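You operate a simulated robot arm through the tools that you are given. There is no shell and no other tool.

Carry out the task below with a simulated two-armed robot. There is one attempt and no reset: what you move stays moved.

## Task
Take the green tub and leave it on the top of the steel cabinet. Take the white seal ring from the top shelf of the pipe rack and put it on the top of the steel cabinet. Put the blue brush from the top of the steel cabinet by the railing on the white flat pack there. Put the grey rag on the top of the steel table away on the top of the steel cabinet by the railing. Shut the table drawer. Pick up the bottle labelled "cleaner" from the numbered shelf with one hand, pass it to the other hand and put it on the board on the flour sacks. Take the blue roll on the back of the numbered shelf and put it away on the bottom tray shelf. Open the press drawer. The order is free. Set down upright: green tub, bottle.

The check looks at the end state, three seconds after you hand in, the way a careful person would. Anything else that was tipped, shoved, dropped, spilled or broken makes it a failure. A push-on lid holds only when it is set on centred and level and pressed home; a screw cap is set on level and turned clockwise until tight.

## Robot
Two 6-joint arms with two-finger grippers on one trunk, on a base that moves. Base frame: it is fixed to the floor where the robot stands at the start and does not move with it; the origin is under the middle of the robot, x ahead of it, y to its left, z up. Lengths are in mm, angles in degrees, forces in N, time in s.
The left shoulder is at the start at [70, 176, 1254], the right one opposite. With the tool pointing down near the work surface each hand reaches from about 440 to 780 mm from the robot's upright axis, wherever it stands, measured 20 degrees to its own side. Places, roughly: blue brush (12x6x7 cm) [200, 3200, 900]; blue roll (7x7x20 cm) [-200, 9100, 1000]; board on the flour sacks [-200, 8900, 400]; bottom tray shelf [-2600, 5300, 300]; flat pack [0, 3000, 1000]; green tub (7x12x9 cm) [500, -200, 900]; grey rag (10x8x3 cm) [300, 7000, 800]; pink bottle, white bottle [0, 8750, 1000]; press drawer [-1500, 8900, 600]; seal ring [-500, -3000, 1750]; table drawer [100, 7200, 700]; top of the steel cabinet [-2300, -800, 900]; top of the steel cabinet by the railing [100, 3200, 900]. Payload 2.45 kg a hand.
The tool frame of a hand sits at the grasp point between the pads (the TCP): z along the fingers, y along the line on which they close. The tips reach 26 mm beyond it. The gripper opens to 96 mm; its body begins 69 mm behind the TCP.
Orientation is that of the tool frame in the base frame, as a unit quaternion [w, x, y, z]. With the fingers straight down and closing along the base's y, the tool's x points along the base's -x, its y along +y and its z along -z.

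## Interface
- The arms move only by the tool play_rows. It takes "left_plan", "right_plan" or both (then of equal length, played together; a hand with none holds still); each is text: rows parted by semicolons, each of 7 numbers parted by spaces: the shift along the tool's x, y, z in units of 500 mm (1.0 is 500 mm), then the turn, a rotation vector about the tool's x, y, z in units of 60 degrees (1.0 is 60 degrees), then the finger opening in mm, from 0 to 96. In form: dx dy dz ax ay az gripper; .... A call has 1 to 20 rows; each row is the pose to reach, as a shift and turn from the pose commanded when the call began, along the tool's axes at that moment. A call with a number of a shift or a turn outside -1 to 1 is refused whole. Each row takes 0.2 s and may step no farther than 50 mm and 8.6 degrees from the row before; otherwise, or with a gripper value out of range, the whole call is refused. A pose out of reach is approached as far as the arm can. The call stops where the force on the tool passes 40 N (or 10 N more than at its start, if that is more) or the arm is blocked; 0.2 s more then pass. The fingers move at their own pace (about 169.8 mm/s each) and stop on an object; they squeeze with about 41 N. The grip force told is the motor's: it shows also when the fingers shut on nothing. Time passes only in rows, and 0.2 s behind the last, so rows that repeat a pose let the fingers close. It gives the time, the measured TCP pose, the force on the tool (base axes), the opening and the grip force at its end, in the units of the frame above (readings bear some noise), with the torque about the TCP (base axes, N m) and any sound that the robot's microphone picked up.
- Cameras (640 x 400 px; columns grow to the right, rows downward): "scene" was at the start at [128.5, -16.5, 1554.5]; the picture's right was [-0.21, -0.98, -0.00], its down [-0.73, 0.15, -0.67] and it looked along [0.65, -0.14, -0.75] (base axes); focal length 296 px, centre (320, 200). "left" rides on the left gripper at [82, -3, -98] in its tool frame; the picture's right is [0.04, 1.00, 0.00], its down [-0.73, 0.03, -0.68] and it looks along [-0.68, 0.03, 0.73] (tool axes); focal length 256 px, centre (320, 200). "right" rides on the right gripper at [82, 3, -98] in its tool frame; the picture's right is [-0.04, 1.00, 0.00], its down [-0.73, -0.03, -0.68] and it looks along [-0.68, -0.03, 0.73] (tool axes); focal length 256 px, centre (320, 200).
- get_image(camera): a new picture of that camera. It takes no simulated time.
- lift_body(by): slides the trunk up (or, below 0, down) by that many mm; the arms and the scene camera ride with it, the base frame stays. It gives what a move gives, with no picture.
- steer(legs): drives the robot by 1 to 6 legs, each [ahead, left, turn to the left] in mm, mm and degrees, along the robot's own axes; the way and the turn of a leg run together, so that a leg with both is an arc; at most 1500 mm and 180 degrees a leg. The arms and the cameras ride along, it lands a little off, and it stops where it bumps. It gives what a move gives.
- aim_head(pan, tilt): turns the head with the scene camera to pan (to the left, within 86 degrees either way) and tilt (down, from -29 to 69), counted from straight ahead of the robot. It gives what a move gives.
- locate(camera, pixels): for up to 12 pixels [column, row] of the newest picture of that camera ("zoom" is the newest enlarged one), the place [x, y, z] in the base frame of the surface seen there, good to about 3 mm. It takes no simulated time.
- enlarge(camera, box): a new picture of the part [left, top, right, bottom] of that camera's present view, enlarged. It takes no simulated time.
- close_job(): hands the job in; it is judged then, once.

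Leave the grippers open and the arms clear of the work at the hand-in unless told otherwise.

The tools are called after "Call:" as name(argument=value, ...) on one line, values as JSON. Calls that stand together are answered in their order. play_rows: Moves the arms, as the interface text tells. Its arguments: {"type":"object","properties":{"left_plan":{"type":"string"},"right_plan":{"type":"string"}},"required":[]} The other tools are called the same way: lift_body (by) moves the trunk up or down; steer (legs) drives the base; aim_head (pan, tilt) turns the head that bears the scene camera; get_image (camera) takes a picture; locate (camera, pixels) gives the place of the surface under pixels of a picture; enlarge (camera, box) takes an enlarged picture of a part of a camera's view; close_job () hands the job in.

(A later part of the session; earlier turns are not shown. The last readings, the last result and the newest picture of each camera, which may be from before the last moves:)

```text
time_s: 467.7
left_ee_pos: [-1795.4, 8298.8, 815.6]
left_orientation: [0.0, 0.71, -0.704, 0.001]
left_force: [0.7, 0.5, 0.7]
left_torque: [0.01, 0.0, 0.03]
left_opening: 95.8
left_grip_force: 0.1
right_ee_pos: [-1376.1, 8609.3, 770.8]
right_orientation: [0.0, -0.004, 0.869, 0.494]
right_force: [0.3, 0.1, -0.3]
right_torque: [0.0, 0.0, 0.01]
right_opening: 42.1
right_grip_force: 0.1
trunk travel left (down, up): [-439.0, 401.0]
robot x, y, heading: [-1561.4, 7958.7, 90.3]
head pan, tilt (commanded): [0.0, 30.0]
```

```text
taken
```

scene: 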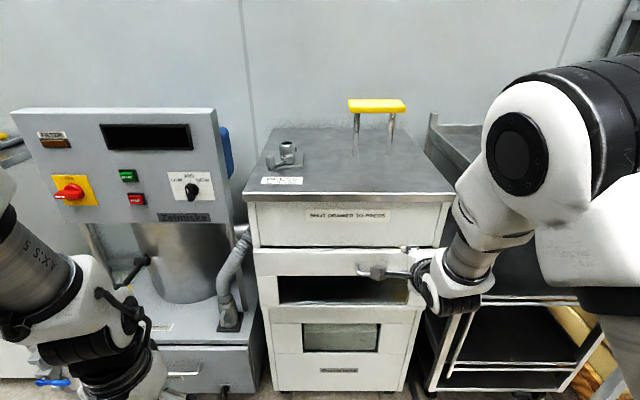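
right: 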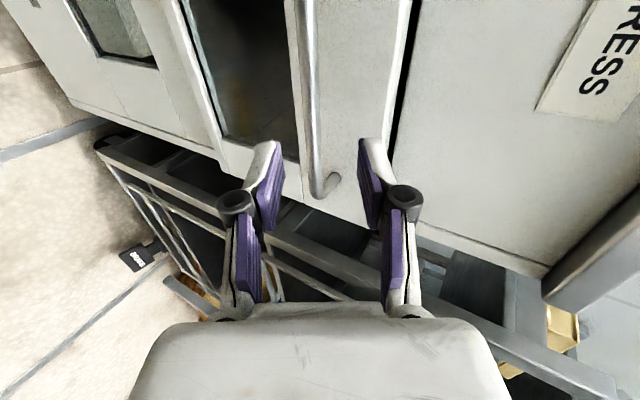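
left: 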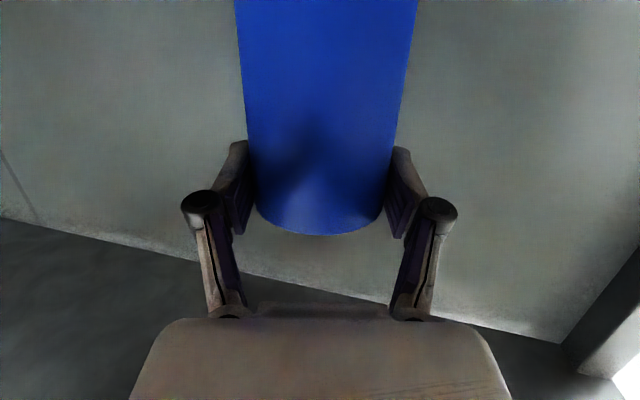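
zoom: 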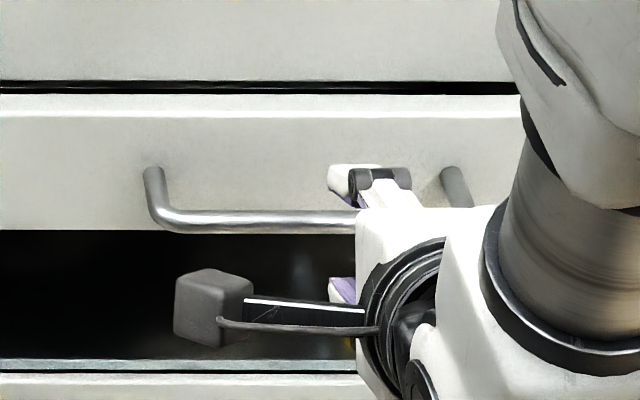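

I refine the bar's centre: points (250,212), (250,220), (250,229).

Call:
locate(camera="zoom", pixels=[[250, 211], [250, 216], [250, 222], [250, 228], [310, 213], [310, 222], [310, 230]])

Call:
locate(camera="right", pixels=[[310, 100], [316, 140], [312, 60], [318, 170], [326, 185], [385, 120], [330, 120]])

```text
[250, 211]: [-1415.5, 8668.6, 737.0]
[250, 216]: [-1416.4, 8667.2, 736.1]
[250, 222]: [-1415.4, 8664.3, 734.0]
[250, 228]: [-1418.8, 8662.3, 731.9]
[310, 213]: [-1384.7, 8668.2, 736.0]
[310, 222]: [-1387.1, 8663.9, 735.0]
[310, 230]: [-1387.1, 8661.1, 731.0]
```

```text
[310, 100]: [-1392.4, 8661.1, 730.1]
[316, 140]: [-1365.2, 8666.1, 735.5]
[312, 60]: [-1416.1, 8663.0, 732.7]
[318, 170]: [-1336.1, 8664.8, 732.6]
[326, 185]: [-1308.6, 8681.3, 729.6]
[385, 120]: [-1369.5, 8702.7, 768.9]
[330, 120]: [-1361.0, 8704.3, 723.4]
```

Bar centre is (8668, 730.5), Ø≈13. I correct 5 mm downward and advance 61 mm so the bar lies between the finger pads.

Call:
play_rows(right_plan="0 -0.0094 0.03 0 0 0 42; 0 -0.0094 0.07 0 0 0 42; 0 -0.0094 0.1 0 0 0 42; 0 -0.0094 0.122 0 0 0 42; 0 -0.0094 0.122 0 0 0 42")

Call:
get_image(camera="right")

Call:
enlarge(camera="scene", box=[330, 230, 450, 310])

```text
time_s: 468.9
left_ee_pos: [-1795.8, 8298.4, 814.2]
left_orientation: [0.0, 0.711, -0.703, 0.001]
left_force: [-0.7, 0.0, -0.4]
left_torque: [0.01, 0.01, 0.0]
left_opening: 96.2
left_grip_force: 0.1
right_ee_pos: [-1376.9, 8660.3, 736.3]
right_orientation: [-0.001, -0.003, 0.869, 0.495]
right_force: [0.0, 0.5, -0.2]
right_torque: [0.03, 0.02, 0.0]
right_opening: 42.2
right_grip_force: 0.0
trunk travel left (down, up): [-439.0, 401.0]
robot x, y, heading: [-1560.8, 7956.5, 90.1]
head pan, tilt (commanded): [0.0, 30.0]
```

```text
taken
```

right: 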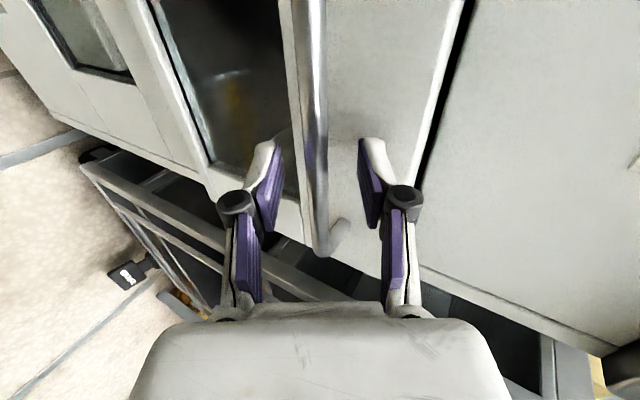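

```text
5.00 times, centred on (390, 270) of scene
```

zoom: 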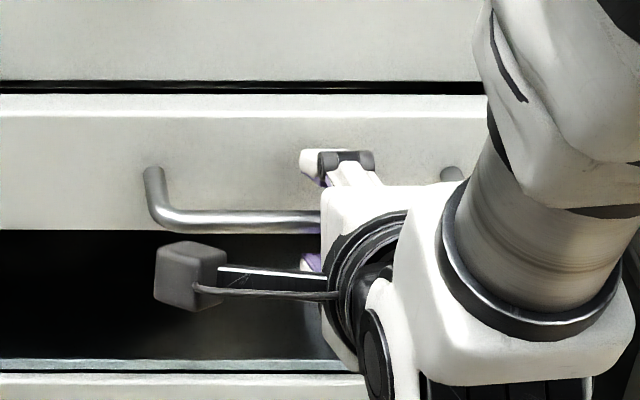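

The bar is between the pads. I close on it.

Call:
play_rows(right_plan="0 0 0 0 0 0 34; 0 0 0 0 0 0 26; 0 0 0 0 0 0 18; 0 0 0 0 0 0 8; 0 0 0 0 0 0 4; 0 0 0 0 0 0 4")

Call:
get_image(camera="right")

```text
time_s: 470.3
left_ee_pos: [-1797.2, 8298.7, 815.0]
left_orientation: [0.0, 0.71, -0.704, 0.001]
left_force: [-1.1, -1.3, 0.7]
left_torque: [-0.03, 0.03, 0.03]
left_opening: 96.0
left_grip_force: 0.1
right_ee_pos: [-1376.3, 8660.9, 735.1]
right_orientation: [0.0, -0.004, 0.87, 0.493]
right_force: [-1.7, -3.3, -5.1]
right_torque: [-0.08, 0.1, -0.09]
right_opening: 11.0
right_grip_force: 37.9
trunk travel left (down, up): [-439.0, 401.0]
robot x, y, heading: [-1565.8, 7956.9, 89.7]
head pan, tilt (commanded): [0.0, 30.0]
```

```text
taken
```

right: 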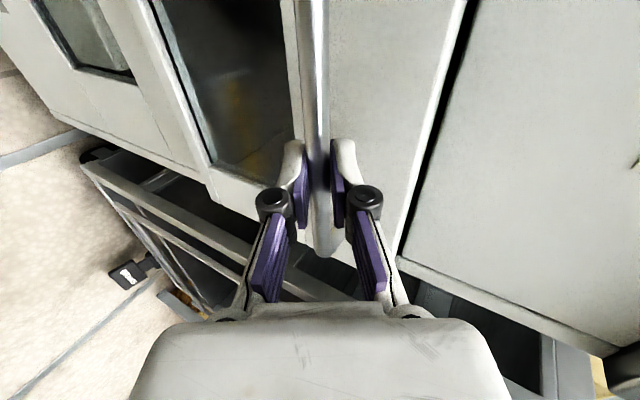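

Gripped (11 mm). I pull straight back 40 mm with the arm and watch the force.

Call:
play_rows(right_plan="0 -0.0102 -0.0172 0 0 0 4; 0 -0.0204 -0.0344 0 0 0 4; 0 -0.0306 -0.0516 0 0 0 4; 0 -0.0408 -0.0688 0 0 0 4; 0 -0.0408 -0.0688 0 0 0 4")

Call:
get_image(camera="scene")

```text
time_s: 471.5
left_ee_pos: [-1796.3, 8299.3, 814.4]
left_orientation: [0.001, 0.711, -0.704, 0.002]
left_force: [-1.3, 0.0, 0.0]
left_torque: [0.01, -0.02, -0.01]
left_opening: 96.2
left_grip_force: 0.1
right_ee_pos: [-1375.9, 8620.3, 734.8]
right_orientation: [0.0, -0.004, 0.869, 0.494]
right_force: [-3.4, -1.2, -3.7]
right_torque: [-0.03, 0.25, 0.03]
right_opening: 11.2
right_grip_force: 38.2
trunk travel left (down, up): [-439.0, 401.0]
robot x, y, heading: [-1562.2, 7955.3, 90.0]
head pan, tilt (commanded): [0.0, 30.0]
```

```text
taken
```

scene: 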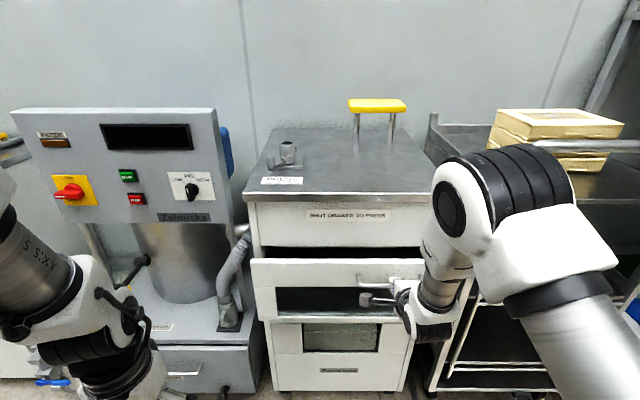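

The drawer comes out easily. I drive back 150 mm holding the handle.

Call:
steer(legs=[[-150, 0, 0]])

Call:
get_image(camera="scene")

```text
time_s: 472.9
left_ee_pos: [-1796.5, 8148.4, 813.6]
left_orientation: [0.0, 0.711, -0.703, 0.001]
left_force: [-0.4, 0.0, -0.7]
left_torque: [0.01, 0.04, 0.04]
left_opening: 95.6
left_grip_force: 0.1
right_ee_pos: [-1376.2, 8469.1, 735.8]
right_orientation: [-0.001, -0.004, 0.869, 0.494]
right_force: [-10.0, 0.4, -6.6]
right_torque: [-0.04, 0.29, 0.0]
right_opening: 10.7
right_grip_force: 37.6
trunk travel left (down, up): [-439.0, 401.0]
robot x, y, heading: [-1563.7, 7808.6, 90.1]
head pan, tilt (commanded): [0.0, 30.0]
```

```text
taken
```

scene: 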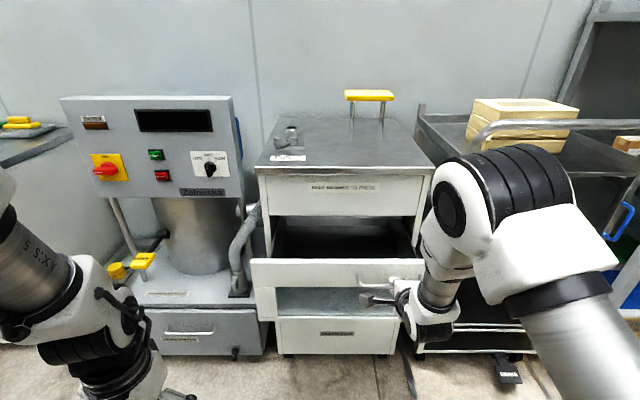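

Open by 190 mm and still free. I pull back another 80 mm.

Call:
steer(legs=[[-80, 0, 0]])

Call:
get_image(camera="scene")

Call:
get_image(camera="right")

```text
time_s: 473.9
left_ee_pos: [-1796.9, 8066.1, 814.5]
left_orientation: [-0.001, 0.71, -0.704, 0.002]
left_force: [0.3, -0.5, 0.5]
left_torque: [0.04, -0.02, 0.0]
left_opening: 95.9
left_grip_force: 0.1
right_ee_pos: [-1376.5, 8388.2, 735.7]
right_orientation: [0.001, -0.005, 0.87, 0.493]
right_force: [-12.7, -0.5, -4.1]
right_torque: [0.03, 0.53, 0.33]
right_opening: 11.2
right_grip_force: 38.4
trunk travel left (down, up): [-439.0, 401.0]
robot x, y, heading: [-1564.0, 7726.7, 90.2]
head pan, tilt (commanded): [0.0, 30.0]
```

```text
taken
```

scene: 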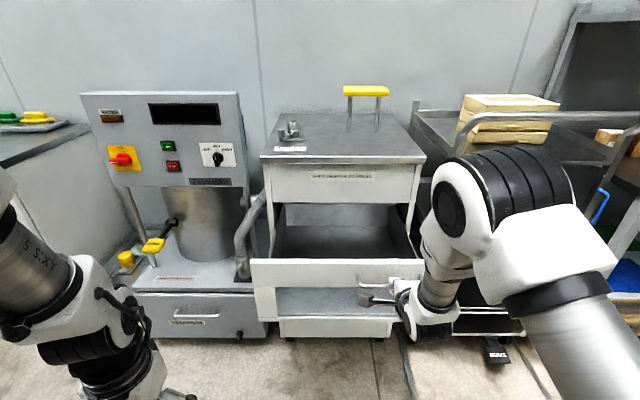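

```text
taken
```

right: 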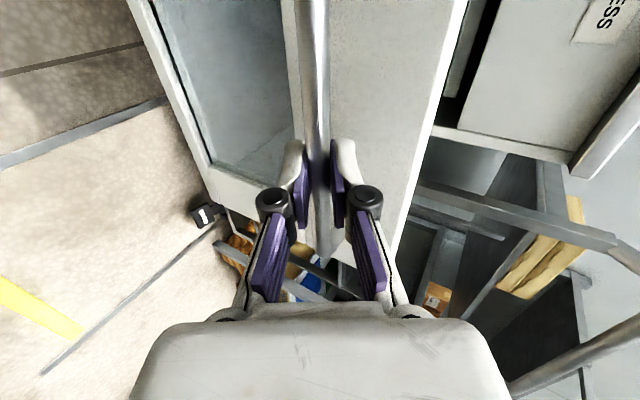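

Open ~270 mm. I pull gently further with the arm to find its end stop.

Call:
play_rows(right_plan="0 -0.0102 -0.0172 0 0 0 4; 0 -0.0204 -0.0344 0 0 0 4; 0 -0.0306 -0.0516 0 0 0 4; 0 -0.0306 -0.0516 0 0 0 4")

```text
time_s: 474.9
left_ee_pos: [-1795.9, 8067.6, 814.9]
left_orientation: [0.0, 0.711, -0.704, 0.001]
left_force: [-0.5, 0.5, -0.4]
left_torque: [0.0, -0.01, 0.0]
left_opening: 96.0
left_grip_force: 0.0
right_ee_pos: [-1376.5, 8359.4, 735.3]
right_orientation: [0.001, -0.004, 0.869, 0.494]
right_force: [-6.3, -1.1, 4.0]
right_torque: [0.03, 0.48, 0.15]
right_opening: 11.0
right_grip_force: 38.0
trunk travel left (down, up): [-439.0, 401.0]
robot x, y, heading: [-1562.7, 7728.1, 90.1]
head pan, tilt (commanded): [0.0, 30.0]
```

Still following. I check the drawer front's present place.

Call:
get_image(camera="scene")

Call:
locate(camera="scene", pixels=[[300, 275], [300, 262], [330, 240], [270, 275], [320, 300], [340, 230], [290, 300]])

Call:
enlarge(camera="scene", box=[240, 140, 460, 340])

```text
taken
```

scene: 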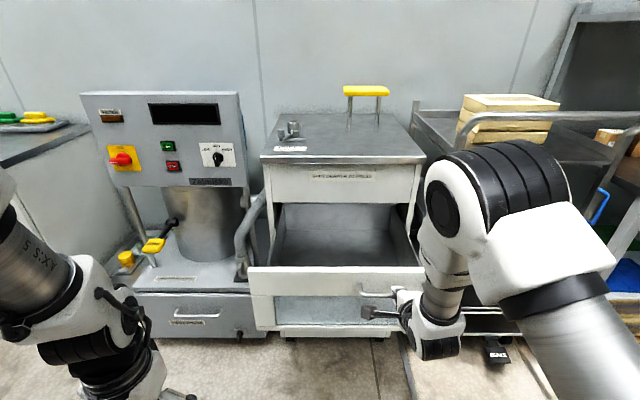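

```text
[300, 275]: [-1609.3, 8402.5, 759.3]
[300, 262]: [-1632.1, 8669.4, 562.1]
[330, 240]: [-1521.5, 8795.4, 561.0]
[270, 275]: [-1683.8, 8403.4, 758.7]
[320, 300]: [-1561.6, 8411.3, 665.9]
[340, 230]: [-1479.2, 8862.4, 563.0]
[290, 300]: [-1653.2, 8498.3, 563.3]
```

```text
2.00 times, centred on (350, 240) of scene
```

zoom: 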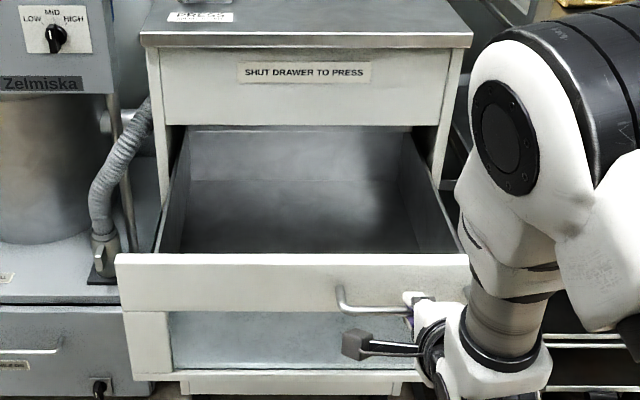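

The drawer is open ~300 mm. I pull 50 mm more to be well open.

Call:
steer(legs=[[-50, 0, 0]])

Call:
get_image(camera="scene")

Call:
locate(camera="scene", pixels=[[300, 278], [270, 278], [320, 300], [340, 230], [330, 215]])

```text
time_s: 475.9
left_ee_pos: [-1796.5, 8016.1, 814.4]
left_orientation: [0.0, 0.71, -0.704, 0.001]
left_force: [-0.1, 0.0, -0.1]
left_torque: [0.04, -0.02, -0.04]
left_opening: 96.0
left_grip_force: 0.1
right_ee_pos: [-1376.5, 8308.4, 734.6]
right_orientation: [0.001, -0.005, 0.87, 0.494]
right_force: [-11.8, -0.7, 1.4]
right_torque: [0.03, 0.4, 0.04]
right_opening: 11.1
right_grip_force: 38.0
trunk travel left (down, up): [-439.0, 401.0]
robot x, y, heading: [-1565.1, 7676.7, 90.1]
head pan, tilt (commanded): [0.0, 30.0]
```

```text
taken
```

scene: 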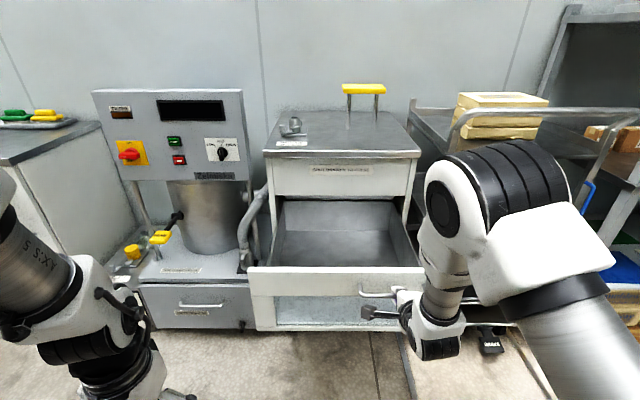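

```text
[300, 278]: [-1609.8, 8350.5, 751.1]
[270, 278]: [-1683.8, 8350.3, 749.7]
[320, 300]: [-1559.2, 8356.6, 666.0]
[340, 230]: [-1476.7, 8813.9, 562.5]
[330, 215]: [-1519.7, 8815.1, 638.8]
```

The drawer is open 350 mm with its back end still well inside. I release the handle and withdraw along the fingers.

Call:
play_rows(right_plan="0 0 0 0 0 0 16; 0 0 0 0 0 0 28; 0 0 0 0 0 0 42; 0 0 0 0 0 0 42; 0 0 -0.04 0 0 0 42; 0 0 -0.1 0 0 0 42; 0 0 -0.12 0 0 0 42")

Call:
steer(legs=[[-250, 0, 0]])

Call:
get_image(camera="scene")

Call:
locate(camera="scene", pixels=[[320, 255], [310, 270], [330, 225]])

```text
time_s: 477.5
left_ee_pos: [-1796.0, 8016.6, 813.8]
left_orientation: [0.001, 0.71, -0.704, 0.002]
left_force: [0.4, 0.3, -1.4]
left_torque: [-0.03, -0.02, 0.01]
left_opening: 95.7
left_grip_force: 0.2
right_ee_pos: [-1375.5, 8256.0, 764.5]
right_orientation: [-0.002, -0.005, 0.87, 0.492]
right_force: [-0.2, -0.1, 0.4]
right_torque: [-0.02, -0.06, 0.0]
right_opening: 42.2
right_grip_force: 0.1
trunk travel left (down, up): [-439.0, 401.0]
robot x, y, heading: [-1563.7, 7677.5, 90.3]
head pan, tilt (commanded): [0.0, 30.0]
```

```text
time_s: 479.3
left_ee_pos: [-1796.0, 7770.9, 814.2]
left_orientation: [0.0, 0.71, -0.704, 0.002]
left_force: [0.7, 0.2, 0.4]
left_torque: [0.03, 0.0, 0.01]
left_opening: 95.8
left_grip_force: 0.1
right_ee_pos: [-1375.9, 8009.2, 765.0]
right_orientation: [-0.001, -0.004, 0.87, 0.493]
right_force: [-0.3, 0.0, -0.5]
right_torque: [-0.02, -0.03, -0.01]
right_opening: 41.7
right_grip_force: 0.1
trunk travel left (down, up): [-439.0, 401.0]
robot x, y, heading: [-1558.6, 7428.5, 90.0]
head pan, tilt (commanded): [0.0, 30.0]
```

```text
taken
```

scene: 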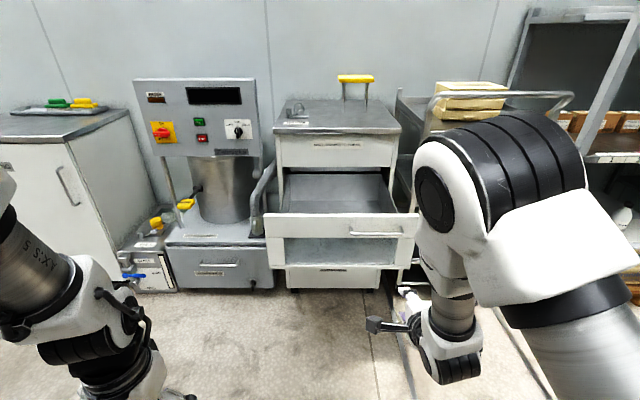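

```text
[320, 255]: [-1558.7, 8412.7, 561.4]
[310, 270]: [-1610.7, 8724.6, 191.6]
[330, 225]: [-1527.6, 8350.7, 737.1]
```

The press drawer stays open. I turn the right hand back upright (roll −90°, pitch +60°).

Call:
play_rows(right_plan="0 0 0 0 0 -0.14 60; 0 0 0 0 0 -0.28 70; 0 0 0 0 0 -0.42 80; 0 0 0 0 0 -0.56 96; 0 0 0 0 0 -0.7 96; 0 0 0 0 0 -0.84 96; 0 0 0 0 0 -0.98 96; 0 0 0 0 0 -1 96")

Call:
play_rows(right_plan="0 0 0 0 0 -0.14 96; 0 0 0 0 0 -0.28 96; 0 0 0 0 0 -0.42 96; 0 0 0 0 0 -0.5 96; 0 0 0 0 0 -0.5 96")

Call:
play_rows(right_plan="0 0 0 0 0.14 0 96; 0 0 0 0 0.28 0 96; 0 0 0 0 0.42 0 96; 0 0 0 0 0.56 0 96; 0 0 0 0 0.7 0 96; 0 0 0 0 0.84 0 96; 0 0 0 0 0.98 0 96; 0 0 0 0 1 0 96; 0 0 0 0 1 0 96")

Call:
lift_body(by=300)

```text
time_s: 481.1
left_ee_pos: [-1795.5, 7770.8, 814.5]
left_orientation: [0.0, 0.711, -0.704, 0.002]
left_force: [-0.5, 0.9, 0.0]
left_torque: [-0.01, -0.01, -0.02]
left_opening: 96.1
left_grip_force: 0.0
right_ee_pos: [-1374.2, 8008.3, 764.7]
right_orientation: [0.247, -0.439, 0.751, 0.427]
right_force: [-0.2, 0.3, 0.1]
right_torque: [0.0, 0.02, 0.03]
right_opening: 96.0
right_grip_force: 0.0
trunk travel left (down, up): [-439.0, 401.0]
robot x, y, heading: [-1561.1, 7430.0, 89.8]
head pan, tilt (commanded): [0.0, 30.0]
```

```text
time_s: 482.3
left_ee_pos: [-1794.7, 7770.3, 813.2]
left_orientation: [0.0, 0.711, -0.704, 0.001]
left_force: [-0.9, -0.4, -0.2]
left_torque: [0.01, 0.03, -0.03]
left_opening: 96.2
left_grip_force: 0.0
right_ee_pos: [-1374.1, 8010.4, 764.1]
right_orientation: [-0.349, 0.619, -0.612, -0.348]
right_force: [-0.3, -0.3, 0.4]
right_torque: [-0.02, -0.02, 0.02]
right_opening: 96.0
right_grip_force: 0.1
trunk travel left (down, up): [-439.0, 401.0]
robot x, y, heading: [-1560.0, 7429.0, 90.0]
head pan, tilt (commanded): [0.0, 30.0]
```

```text
time_s: 484.3
left_ee_pos: [-1795.7, 7770.1, 813.9]
left_orientation: [0.0, 0.71, -0.704, 0.001]
left_force: [1.6, 0.4, 0.1]
left_torque: [0.0, 0.03, -0.04]
left_opening: 96.0
left_grip_force: 0.1
right_ee_pos: [-1385.9, 7985.9, 759.2]
right_orientation: [0.004, 0.719, -0.695, -0.013]
right_force: [0.0, 0.1, -0.3]
right_torque: [0.03, 0.0, 0.02]
right_opening: 96.1
right_grip_force: 0.1
right hand out of reach, approached as far as the arm can: row 5, 6, 7, 8, 9
trunk travel left (down, up): [-439.0, 401.0]
robot x, y, heading: [-1559.9, 7429.9, 90.2]
head pan, tilt (commanded): [0.0, 30.0]
```

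```text
time_s: 487.3
left_ee_pos: [-1796.2, 7770.9, 1114.1]
left_orientation: [0.001, 0.71, -0.704, 0.001]
left_force: [-0.5, -0.4, 0.4]
left_torque: [-0.02, 0.0, 0.0]
left_opening: 96.2
left_grip_force: 0.2
right_ee_pos: [-1385.0, 7985.9, 1059.7]
right_orientation: [0.003, 0.719, -0.695, -0.013]
right_force: [0.1, -0.6, -0.4]
right_torque: [0.01, 0.04, -0.01]
right_opening: 96.2
right_grip_force: 0.0
trunk travel left (down, up): [-739.0, 101.0]
robot x, y, heading: [-1560.2, 7427.8, 90.1]
head pan, tilt (commanded): [0.0, 30.0]
```

Now the rag. I turn right to face east and drive to the steel table (about (−250,7145)), the right hand staying ready in front.

Call:
steer(legs=[[0, 0, -90], [1290, -283, 0]])

Call:
aim_head(pan=-10, tilt=45)

Call:
get_image(camera="scene")

Call:
get_image(camera="right")

```text
time_s: 497.7
left_ee_pos: [77.1, 7410.5, 1115.0]
left_orientation: [-0.001, -0.014, 1.0, -0.001]
left_force: [-0.1, 0.2, 0.2]
left_torque: [0.01, -0.04, 0.0]
left_opening: 96.0
left_grip_force: 0.0
right_ee_pos: [298.8, 7005.8, 1060.4]
right_orientation: [0.007, -0.027, 1.0, 0.012]
right_force: [-0.7, 0.1, -0.5]
right_torque: [-0.01, 0.01, -0.03]
right_opening: 95.7
right_grip_force: 0.0
trunk travel left (down, up): [-739.0, 101.0]
robot x, y, heading: [-257.1, 7170.1, 1.2]
head pan, tilt (commanded): [0.0, 30.0]
```

```text
time_s: 498.5
left_ee_pos: [77.5, 7410.7, 1113.5]
left_orientation: [-0.002, -0.015, 1.0, -0.001]
left_force: [0.0, -0.8, -0.8]
left_torque: [-0.01, -0.01, -0.01]
left_opening: 95.9
left_grip_force: 0.0
right_ee_pos: [299.4, 7003.3, 1059.7]
right_orientation: [0.007, -0.028, 1.0, 0.011]
right_force: [0.2, -0.4, 0.2]
right_torque: [-0.01, 0.0, 0.01]
right_opening: 96.1
right_grip_force: 0.0
trunk travel left (down, up): [-739.0, 101.0]
robot x, y, heading: [-257.0, 7173.4, 1.3]
head pan, tilt (commanded): [-10.0, 45.0]
```

```text
taken
```

scene: 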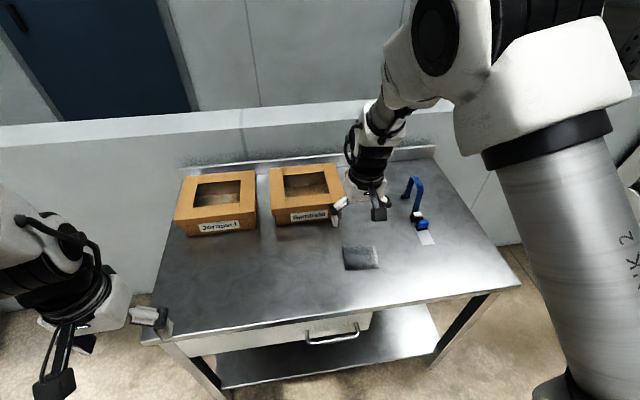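

```text
taken
```

right: 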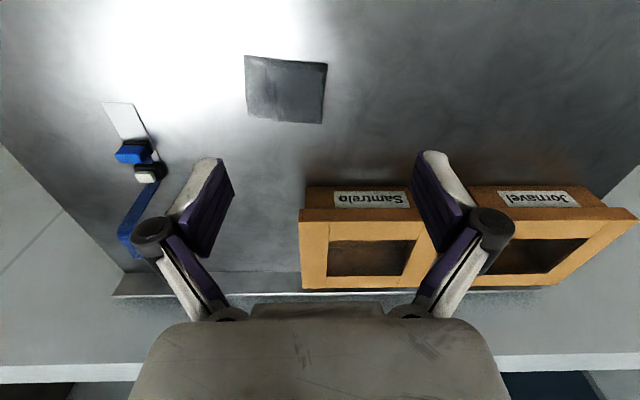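

The rag is at (285,88) in the hand view. I locate its corners and height.

Call:
enlarge(camera="scene", box=[310, 220, 410, 290])

Call:
locate(camera="right", pixels=[[249, 60], [324, 67], [320, 120], [251, 110], [285, 88], [265, 85], [305, 95], [285, 65], [285, 112], [240, 130], [340, 90], [300, 40]])

```text
5.71 times, centred on (360, 255) of scene
```

zoom: 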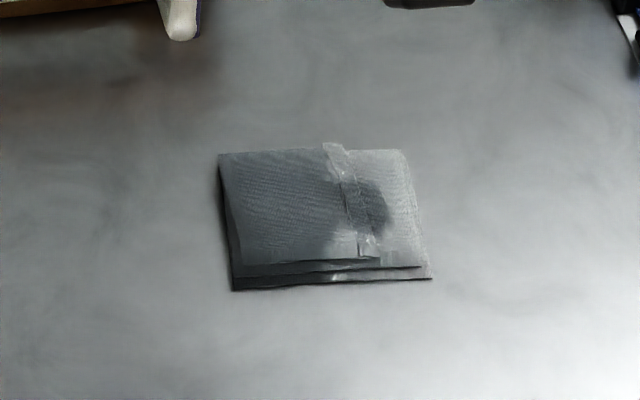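

```text
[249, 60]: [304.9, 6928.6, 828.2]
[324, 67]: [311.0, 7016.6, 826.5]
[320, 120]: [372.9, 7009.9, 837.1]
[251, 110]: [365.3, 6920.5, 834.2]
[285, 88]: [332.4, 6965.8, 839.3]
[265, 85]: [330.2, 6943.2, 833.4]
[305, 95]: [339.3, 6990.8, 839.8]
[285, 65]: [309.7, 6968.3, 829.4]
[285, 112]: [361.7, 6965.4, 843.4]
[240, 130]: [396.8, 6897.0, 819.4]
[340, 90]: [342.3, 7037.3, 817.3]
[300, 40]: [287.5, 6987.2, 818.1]
```

The rag is 8 cm (x 299…377) by 10 cm (y 6919…7018), top z≈835–843 on table 817.5, centre ≈ (338,6969). I must close along x: level the hand, then yaw it ~99° above the rag.

Call:
play_rows(right_plan="0 0 0 0.02 0.014 0 96; 0 0 0 0.02 0.014 0 96")

Call:
play_rows(right_plan="-0.01 -0.01 0 0 0 0.14 96; -0.02 -0.02 0 0 0 0.28 96; -0.035 -0.03 0 0 0 0.42 96; -0.05 -0.04 0 0 0 0.56 96; -0.06 -0.05 0 0 0 0.7 96; -0.07 -0.06 0 0 0 0.84 96; -0.0735 -0.072 0 0 0 0.98 96; -0.0735 -0.072 0 0 0 1 96")

Call:
play_rows(right_plan="0 0 0 0 0 0.14 96; 0 0 0 0 0 0.28 96; 0 0 0 0 0 0.42 96; 0 0 0 0 0 0.56 96; 0 0 0 0 0 0.645 96; 0 0 0 0 0 0.645 96")

Call:
get_image(camera="right")

```text
time_s: 499.1
left_ee_pos: [76.0, 7410.6, 1114.8]
left_orientation: [-0.002, -0.015, 1.0, -0.001]
left_force: [0.1, -0.7, -0.2]
left_torque: [-0.01, 0.0, 0.01]
left_opening: 95.8
left_grip_force: 0.1
right_ee_pos: [300.3, 7003.9, 1059.6]
right_orientation: [0.007, -0.027, 1.0, 0.012]
right_force: [-0.6, 0.6, -0.1]
right_torque: [0.01, 0.0, 0.01]
right_opening: 95.9
right_grip_force: 0.0
trunk travel left (down, up): [-739.0, 101.0]
robot x, y, heading: [-258.0, 7167.3, 0.9]
head pan, tilt (commanded): [-10.0, 45.0]
```

```text
time_s: 501.1
left_ee_pos: [77.3, 7407.8, 1114.7]
left_orientation: [-0.002, -0.014, 1.0, 0.0]
left_force: [0.2, -0.2, -0.6]
left_torque: [-0.02, 0.0, 0.03]
left_opening: 96.1
left_grip_force: 0.0
right_ee_pos: [353.6, 6900.6, 1070.4]
right_orientation: [0.082, 0.29, 0.943, -0.145]
right_force: [-0.4, 0.0, -0.4]
right_torque: [0.03, -0.02, -0.01]
right_opening: 96.0
right_grip_force: 0.0
right hand out of reach, approached as far as the arm can: row 1, 2, 3, 4, 5, 6
trunk travel left (down, up): [-739.0, 101.0]
robot x, y, heading: [-259.5, 7168.8, 1.0]
head pan, tilt (commanded): [-10.0, 45.0]
stopped in row 8 (right hand): the arm was blocked; the commanded pose is now the measured one
```

```text
time_s: 502.5
left_ee_pos: [77.4, 7410.3, 1115.0]
left_orientation: [-0.001, -0.014, 1.0, -0.001]
left_force: [0.5, 0.4, -0.1]
left_torque: [-0.02, -0.01, -0.02]
left_opening: 95.9
left_grip_force: 0.0
right_ee_pos: [353.8, 6903.0, 1071.1]
right_orientation: [0.125, 0.585, 0.793, -0.111]
right_force: [0.5, -0.7, 0.8]
right_torque: [0.0, 0.01, -0.03]
right_opening: 95.9
right_grip_force: 0.0
trunk travel left (down, up): [-739.0, 101.0]
robot x, y, heading: [-257.8, 7167.8, 1.2]
head pan, tilt (commanded): [-10.0, 45.0]
```

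```text
taken
```

right: 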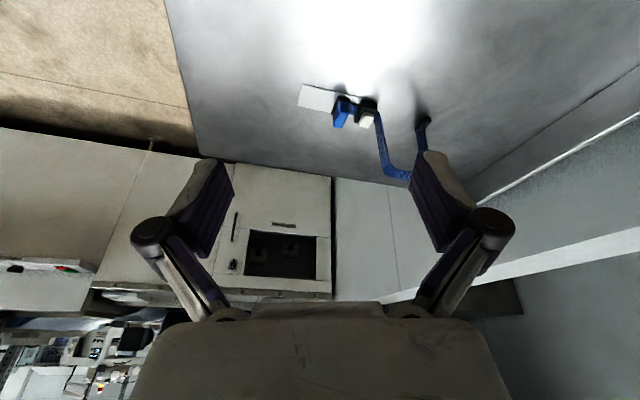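

The arm ended in an awkward pose and was blocked. I look at the scene before doing anything else.

Call:
get_image(camera="scene")

Call:
aim_head(pan=-50, tilt=30)

Call:
get_image(camera="scene")

```text
taken
```

scene: 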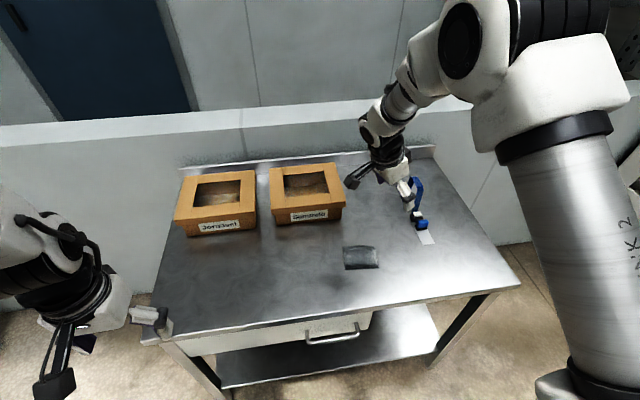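

```text
time_s: 503.6
left_ee_pos: [77.8, 7410.3, 1114.8]
left_orientation: [-0.001, -0.015, 1.0, -0.001]
left_force: [0.2, 0.4, 0.4]
left_torque: [0.01, 0.0, 0.0]
left_opening: 96.2
left_grip_force: 0.2
right_ee_pos: [354.2, 6903.2, 1070.8]
right_orientation: [0.125, 0.585, 0.794, -0.111]
right_force: [0.0, -0.1, 0.8]
right_torque: [0.02, -0.01, -0.01]
right_opening: 96.0
right_grip_force: 0.0
trunk travel left (down, up): [-739.0, 101.0]
robot x, y, heading: [-262.0, 7168.6, 1.2]
head pan, tilt (commanded): [-50.0, 30.0]
```

```text
taken
```

scene: 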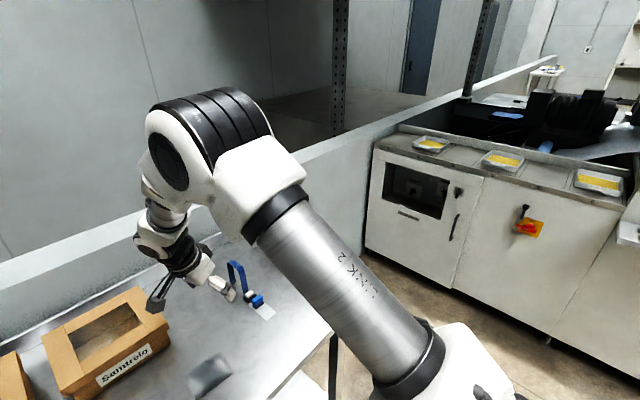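

Nothing is touched; the wrist is in an awkward configuration. I lift the right hand 60 mm and straighten its 19° tilt in small steps to see what it can do.

Call:
play_rows(right_plan="-0.02 0 -0.04 -0.01 0.1 0 96; -0.03 0 -0.08 -0.02 0.2 0 96; -0.04 0 -0.11 -0.029 0.319 0 96; -0.04 0 -0.11 -0.029 0.319 0 96")

Call:
get_image(camera="scene")

```text
time_s: 504.6
left_ee_pos: [78.3, 7411.1, 1114.1]
left_orientation: [-0.002, -0.013, 1.0, -0.001]
left_force: [-0.5, 0.2, -0.4]
left_torque: [0.01, -0.01, -0.01]
left_opening: 95.9
left_grip_force: 0.0
right_ee_pos: [355.1, 6901.7, 1130.4]
right_orientation: [0.0, 0.593, 0.805, 0.0]
right_force: [-0.2, -0.2, 0.0]
right_torque: [-0.03, 0.01, -0.01]
right_opening: 96.1
right_grip_force: 0.0
trunk travel left (down, up): [-739.0, 101.0]
robot x, y, heading: [-258.6, 7171.3, 1.2]
head pan, tilt (commanded): [-50.0, 30.0]
```

```text
taken
```

scene: 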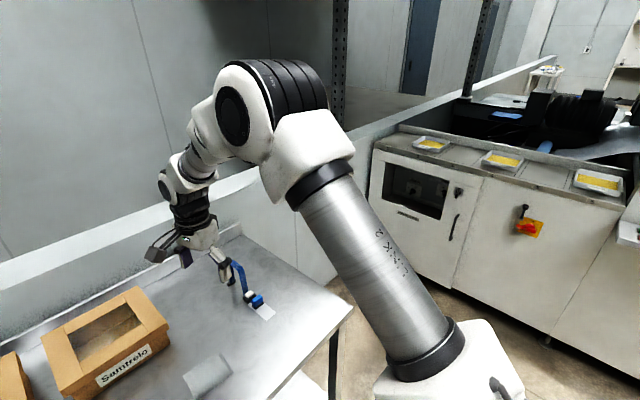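

Recovered: the hand points straight down at (355,6902,1130). I now move it over the rag's centre, finish the yaw (23°) and lower to z≈1000.

Call:
play_rows(right_plan="0.0345 0.0018 0.04 0 0 0.095 96; 0.069 0.0037 0.1 0 0 0.19 96; 0.1035 0.0055 0.16 0 0 0.285 96; 0.138 0.0074 0.22 0 0 0.38 96; 0.138 0.0074 0.26 0 0 0.38 96; 0.138 0.0074 0.26 0 0 0.38 96")

Call:
get_image(camera="right")

Call:
aim_head(pan=-15, tilt=45)

Call:
get_image(camera="scene")

```text
time_s: 506.0
left_ee_pos: [77.0, 7411.2, 1114.2]
left_orientation: [-0.001, -0.014, 1.0, -0.001]
left_force: [-0.3, 0.3, -0.1]
left_torque: [0.01, -0.03, 0.02]
left_opening: 95.8
left_grip_force: 0.0
right_ee_pos: [338.3, 6967.9, 998.9]
right_orientation: [0.0, 0.74, 0.673, 0.0]
right_force: [0.7, -0.5, -0.9]
right_torque: [-0.02, -0.02, 0.0]
right_opening: 96.1
right_grip_force: 0.0
trunk travel left (down, up): [-739.0, 101.0]
robot x, y, heading: [-260.0, 7167.4, 1.1]
head pan, tilt (commanded): [-50.0, 30.0]
```

```text
taken
```

right: 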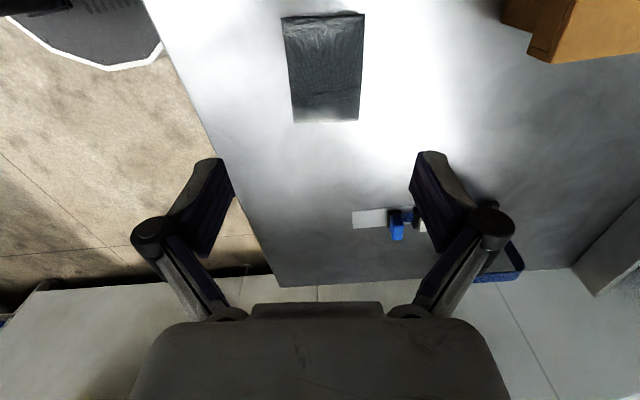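

```text
time_s: 507.0
left_ee_pos: [78.0, 7409.8, 1115.1]
left_orientation: [-0.002, -0.014, 1.0, 0.0]
left_force: [0.5, -0.2, 1.3]
left_torque: [0.0, 0.0, -0.01]
left_opening: 95.9
left_grip_force: 0.0
right_ee_pos: [338.5, 6966.8, 999.6]
right_orientation: [-0.001, 0.74, 0.672, 0.0]
right_force: [-0.9, 1.1, -0.4]
right_torque: [0.04, 0.04, -0.04]
right_opening: 96.1
right_grip_force: 0.0
trunk travel left (down, up): [-739.0, 101.0]
robot x, y, heading: [-255.5, 7169.9, 1.1]
head pan, tilt (commanded): [-15.0, 45.0]
```

```text
taken
```

scene: 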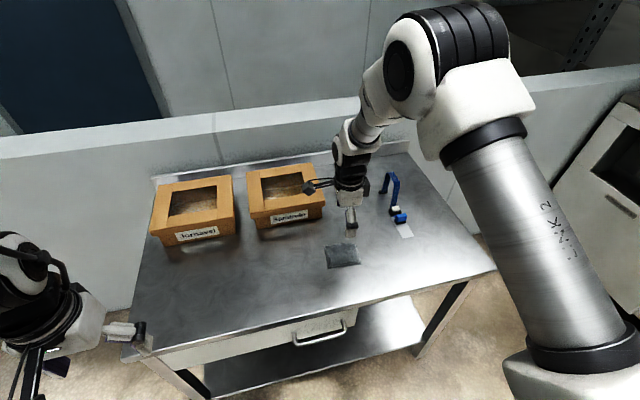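

I check where the nearest cardboard box is relative to the hand's camera arm before lowering.

Call:
locate(camera="scene", pixels=[[325, 215], [322, 200], [270, 225], [298, 188], [308, 188], [345, 245], [345, 257], [330, 262], [360, 262], [395, 205]])

Call:
locate(camera="right", pixels=[[285, 20], [362, 16], [358, 118], [295, 120], [325, 70], [325, 30], [325, 110], [290, 70], [360, 70], [530, 50]])

```text
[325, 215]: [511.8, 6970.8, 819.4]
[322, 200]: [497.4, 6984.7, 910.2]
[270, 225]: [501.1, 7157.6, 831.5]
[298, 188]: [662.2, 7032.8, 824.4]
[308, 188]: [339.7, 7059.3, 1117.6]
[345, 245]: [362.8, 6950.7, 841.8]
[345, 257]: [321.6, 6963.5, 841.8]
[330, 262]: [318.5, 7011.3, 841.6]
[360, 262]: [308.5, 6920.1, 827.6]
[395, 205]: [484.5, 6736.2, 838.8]
```

```text
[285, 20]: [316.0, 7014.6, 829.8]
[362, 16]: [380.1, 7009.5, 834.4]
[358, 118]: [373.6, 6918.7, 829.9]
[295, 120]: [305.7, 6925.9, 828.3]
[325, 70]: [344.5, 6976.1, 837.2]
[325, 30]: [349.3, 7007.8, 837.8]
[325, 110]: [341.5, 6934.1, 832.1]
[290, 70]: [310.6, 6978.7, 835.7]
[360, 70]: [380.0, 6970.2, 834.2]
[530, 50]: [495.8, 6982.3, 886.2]
```

The boxes are ≥140 mm away. Rag centre is (342,6967). I lower to z≈850 with the fingers wide open, with a 4 mm correction.

Call:
play_rows(right_plan="0 0.008 0.08 0 0 0 96; 0 0.008 0.16 0 0 0 96; 0 0.008 0.23 0 0 0 96; 0 0.008 0.28 0 0 0 96; 0 0.008 0.3 0 0 0 96; 0 0.008 0.3 0 0 0 96")

Call:
get_image(camera="right")

Call:
enlarge(camera="scene", box=[290, 190, 410, 290])

```text
time_s: 508.4
left_ee_pos: [77.3, 7410.5, 1114.7]
left_orientation: [-0.002, -0.014, 1.0, -0.001]
left_force: [-0.2, -0.2, 0.1]
left_torque: [-0.03, 0.02, -0.02]
left_opening: 96.0
left_grip_force: 0.1
right_ee_pos: [343.6, 6967.6, 849.6]
right_orientation: [0.0, 0.74, 0.672, -0.001]
right_force: [-0.6, -0.1, -0.7]
right_torque: [0.03, -0.05, -0.03]
right_opening: 96.1
right_grip_force: 0.0
trunk travel left (down, up): [-739.0, 101.0]
robot x, y, heading: [-256.8, 7171.5, 1.1]
head pan, tilt (commanded): [-15.0, 45.0]
```

```text
taken
```

right: 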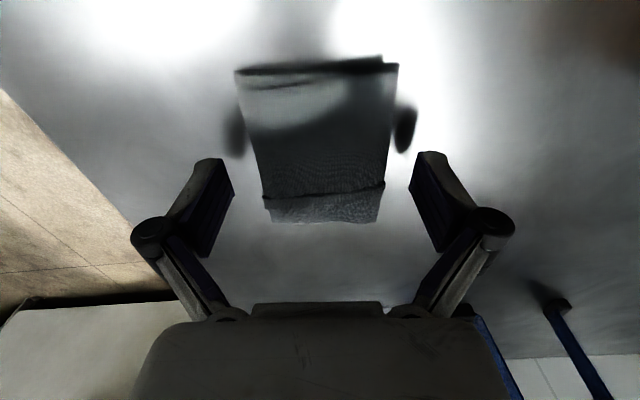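

```text
4.00 times, centred on (350, 240) of scene
```

zoom: 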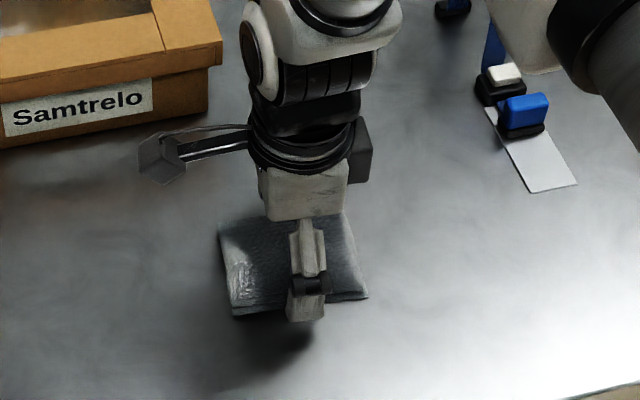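

The rag lies between the fingers. I go down 14 mm more in small steps, watching the force.

Call:
play_rows(right_plan="0 0 0.01 0 0 0 96; 0 0 0.018 0 0 0 96; 0 0 0.024 0 0 0 96; 0 0 0.028 0 0 0 96; 0 0 0.028 0 0 0 96")

Call:
enlarge(camera="scene", box=[310, 220, 390, 290])

Call:
locate(camera="zoom", pixels=[[330, 310], [325, 290], [335, 250]])

```text
time_s: 509.6
left_ee_pos: [77.2, 7409.6, 1113.8]
left_orientation: [-0.002, -0.014, 1.0, -0.001]
left_force: [-0.5, -0.5, -0.6]
left_torque: [-0.04, -0.02, 0.02]
left_opening: 96.2
left_grip_force: 0.0
right_ee_pos: [342.9, 6967.3, 834.5]
right_orientation: [-0.001, 0.74, 0.672, 0.001]
right_force: [-0.1, -0.2, -0.4]
right_torque: [0.01, 0.02, -0.02]
right_opening: 96.1
right_grip_force: 0.2
trunk travel left (down, up): [-739.0, 101.0]
robot x, y, heading: [-260.2, 7170.6, 1.0]
head pan, tilt (commanded): [-15.0, 45.0]
```

```text
5.71 times, centred on (350, 255) of scene
```

zoom: 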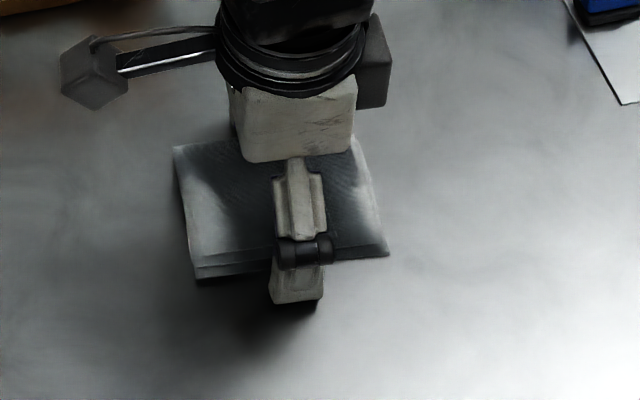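

```text
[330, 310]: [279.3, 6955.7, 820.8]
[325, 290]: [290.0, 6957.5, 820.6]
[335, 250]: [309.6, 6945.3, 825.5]
```

The tips are just above the table. I close gently on the rag.

Call:
play_rows(right_plan="0 0 -0.004 0 0 0 90; 0 0 -0.004 0 0 0 84; 0 0 -0.004 0 0 0 78; 0 0 -0.004 0 0 0 72; 0 0 -0.004 0 0 0 64; 0 0 -0.004 0 0 0 56; 0 0 -0.004 0 0 0 50; 0 0 -0.004 0 0 0 50")

Call:
get_image(camera="right")

Call:
enlarge(camera="scene", box=[310, 220, 390, 290])

```text
time_s: 511.4
left_ee_pos: [73.7, 7410.9, 1115.5]
left_orientation: [0.0, -0.015, 1.0, -0.001]
left_force: [-0.2, 0.4, 0.3]
left_torque: [-0.01, -0.01, -0.03]
left_opening: 96.1
left_grip_force: 0.1
right_ee_pos: [340.3, 6967.8, 840.1]
right_orientation: [0.002, 0.74, 0.673, 0.001]
right_force: [-4.8, -2.6, 26.3]
right_torque: [0.07, 1.22, 0.09]
right_opening: 71.0
right_grip_force: 40.4
trunk travel left (down, up): [-739.0, 101.0]
robot x, y, heading: [-259.3, 7170.6, 1.0]
head pan, tilt (commanded): [-15.0, 45.0]
```

```text
taken
```

right: 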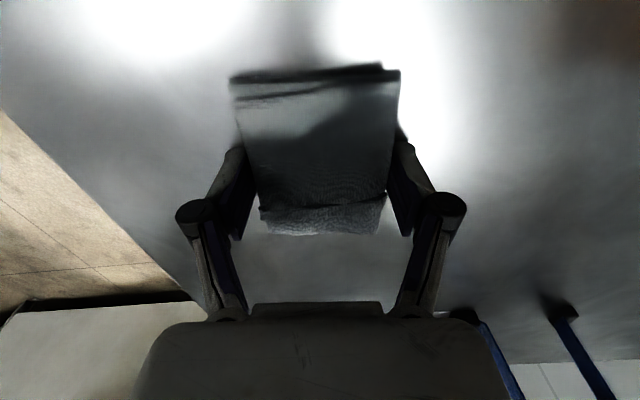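

```text
5.71 times, centred on (350, 255) of scene
```

zoom: 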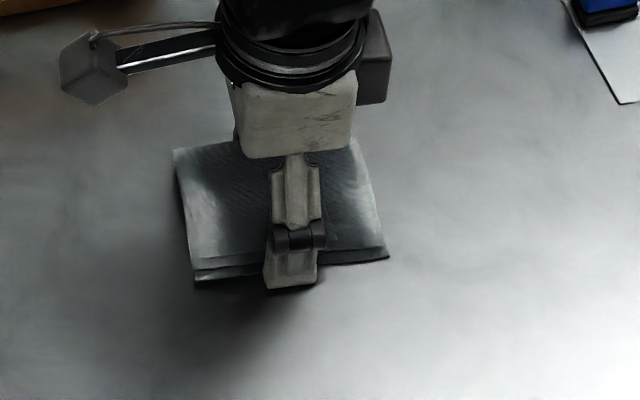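

It grips at 71 mm; the tips press the table a bit. I lift slowly.

Call:
play_rows(right_plan="0 0 -0.01 0 0 0 50; 0 0 -0.02 0 0 0 50; 0 0 -0.05 0 0 0 50; 0 0 -0.1 0 0 0 50; 0 0 -0.16 0 0 0 50; 0 0 -0.22 0 0 0 50; 0 0 -0.28 0 0 0 50; 0 0 -0.28 0 0 0 50")

Call:
get_image(camera="right")

Call:
get_image(camera="scene")

```text
time_s: 513.2
left_ee_pos: [77.3, 7409.8, 1114.1]
left_orientation: [-0.001, -0.014, 1.0, -0.001]
left_force: [-0.4, -0.8, -0.6]
left_torque: [0.04, 0.03, 0.04]
left_opening: 96.0
left_grip_force: 0.1
right_ee_pos: [342.7, 6967.9, 977.8]
right_orientation: [0.0, 0.74, 0.673, 0.0]
right_force: [-0.1, -0.2, 0.3]
right_torque: [0.0, 0.02, 0.02]
right_opening: 70.8
right_grip_force: 41.1
trunk travel left (down, up): [-739.0, 101.0]
robot x, y, heading: [-259.6, 7171.1, 1.0]
head pan, tilt (commanded): [-15.0, 45.0]
```

```text
taken
```

right: 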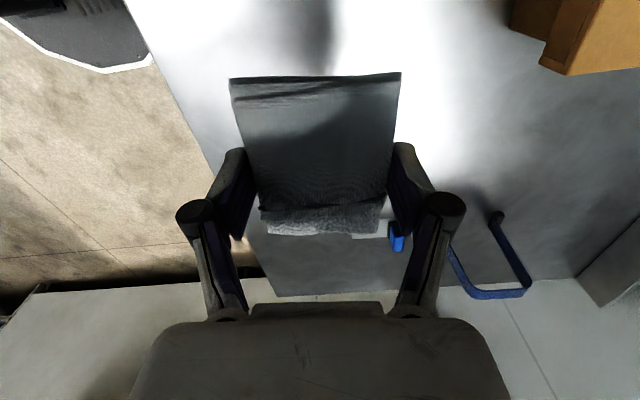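

```text
taken
```

scene: 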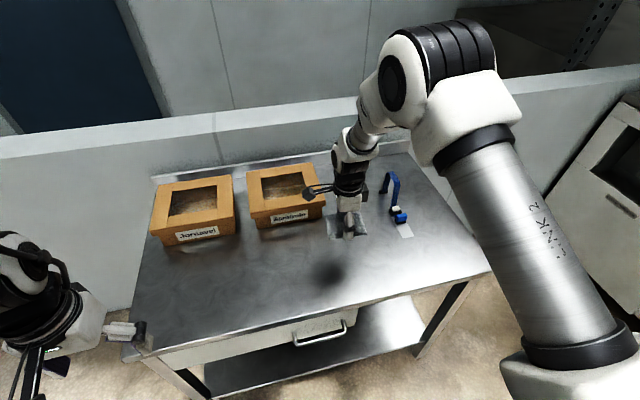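

The rag is held. I raise it further (z≈1070), back away from the table, and start the trip back to the railing cabinet the way I came.

Call:
play_rows(right_plan="0 0 -0.06 0 0 0 50; 0 0 -0.12 0 0 0 50; 0 0 -0.18 0 0 0 50; 0 0 -0.18 0 0 0 50")

Call:
steer(legs=[[-750, 0, 0], [0, 250, 0], [0, 0, 90], [0, 0, 89]])

Call:
aim_head(pan=0, tilt=25)

Call:
get_image(camera="scene")

```text
time_s: 514.2
left_ee_pos: [78.3, 7410.5, 1113.7]
left_orientation: [-0.002, -0.014, 1.0, -0.001]
left_force: [0.2, 0.0, 0.3]
left_torque: [-0.02, -0.01, 0.01]
left_opening: 96.1
left_grip_force: 0.0
right_ee_pos: [342.5, 6966.4, 1067.4]
right_orientation: [0.0, 0.74, 0.672, 0.0]
right_force: [0.2, -0.2, -0.8]
right_torque: [-0.01, -0.03, 0.01]
right_opening: 70.7
right_grip_force: 41.0
trunk travel left (down, up): [-739.0, 101.0]
robot x, y, heading: [-259.4, 7173.2, 1.0]
head pan, tilt (commanded): [-15.0, 45.0]
```

```text
time_s: 527.3
left_ee_pos: [-1349.6, 7160.7, 1114.0]
left_orientation: [-0.002, 1.0, 0.014, 0.002]
left_force: [0.5, 0.7, 0.0]
left_torque: [0.01, 0.01, -0.04]
left_opening: 95.9
left_grip_force: 0.0
right_ee_pos: [-1615.4, 7602.5, 1069.1]
right_orientation: [-0.001, -0.673, 0.74, 0.0]
right_force: [0.3, -0.7, 0.3]
right_torque: [-0.03, 0.0, -0.01]
right_opening: 70.8
right_grip_force: 40.9
trunk travel left (down, up): [-739.0, 101.0]
robot x, y, heading: [-1014.6, 7399.5, -178.7]
head pan, tilt (commanded): [-15.0, 45.0]
```

```text
time_s: 528.1
left_ee_pos: [-1349.1, 7160.3, 1114.5]
left_orientation: [-0.001, 1.0, 0.014, 0.002]
left_force: [1.0, -0.4, -0.3]
left_torque: [-0.02, -0.03, -0.02]
left_opening: 96.0
left_grip_force: 0.1
right_ee_pos: [-1614.9, 7602.6, 1068.7]
right_orientation: [0.0, -0.673, 0.74, 0.0]
right_force: [0.2, 0.4, -0.1]
right_torque: [0.0, -0.01, -0.03]
right_opening: 70.6
right_grip_force: 40.5
trunk travel left (down, up): [-739.0, 101.0]
robot x, y, heading: [-1009.3, 7402.9, -179.1]
head pan, tilt (commanded): [0.0, 25.0]
```

```text
taken
```

scene: 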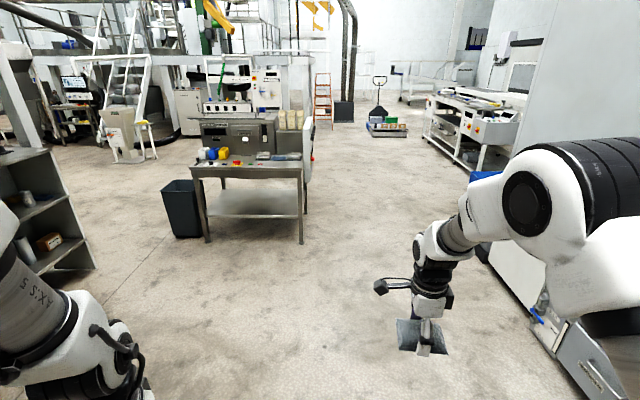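

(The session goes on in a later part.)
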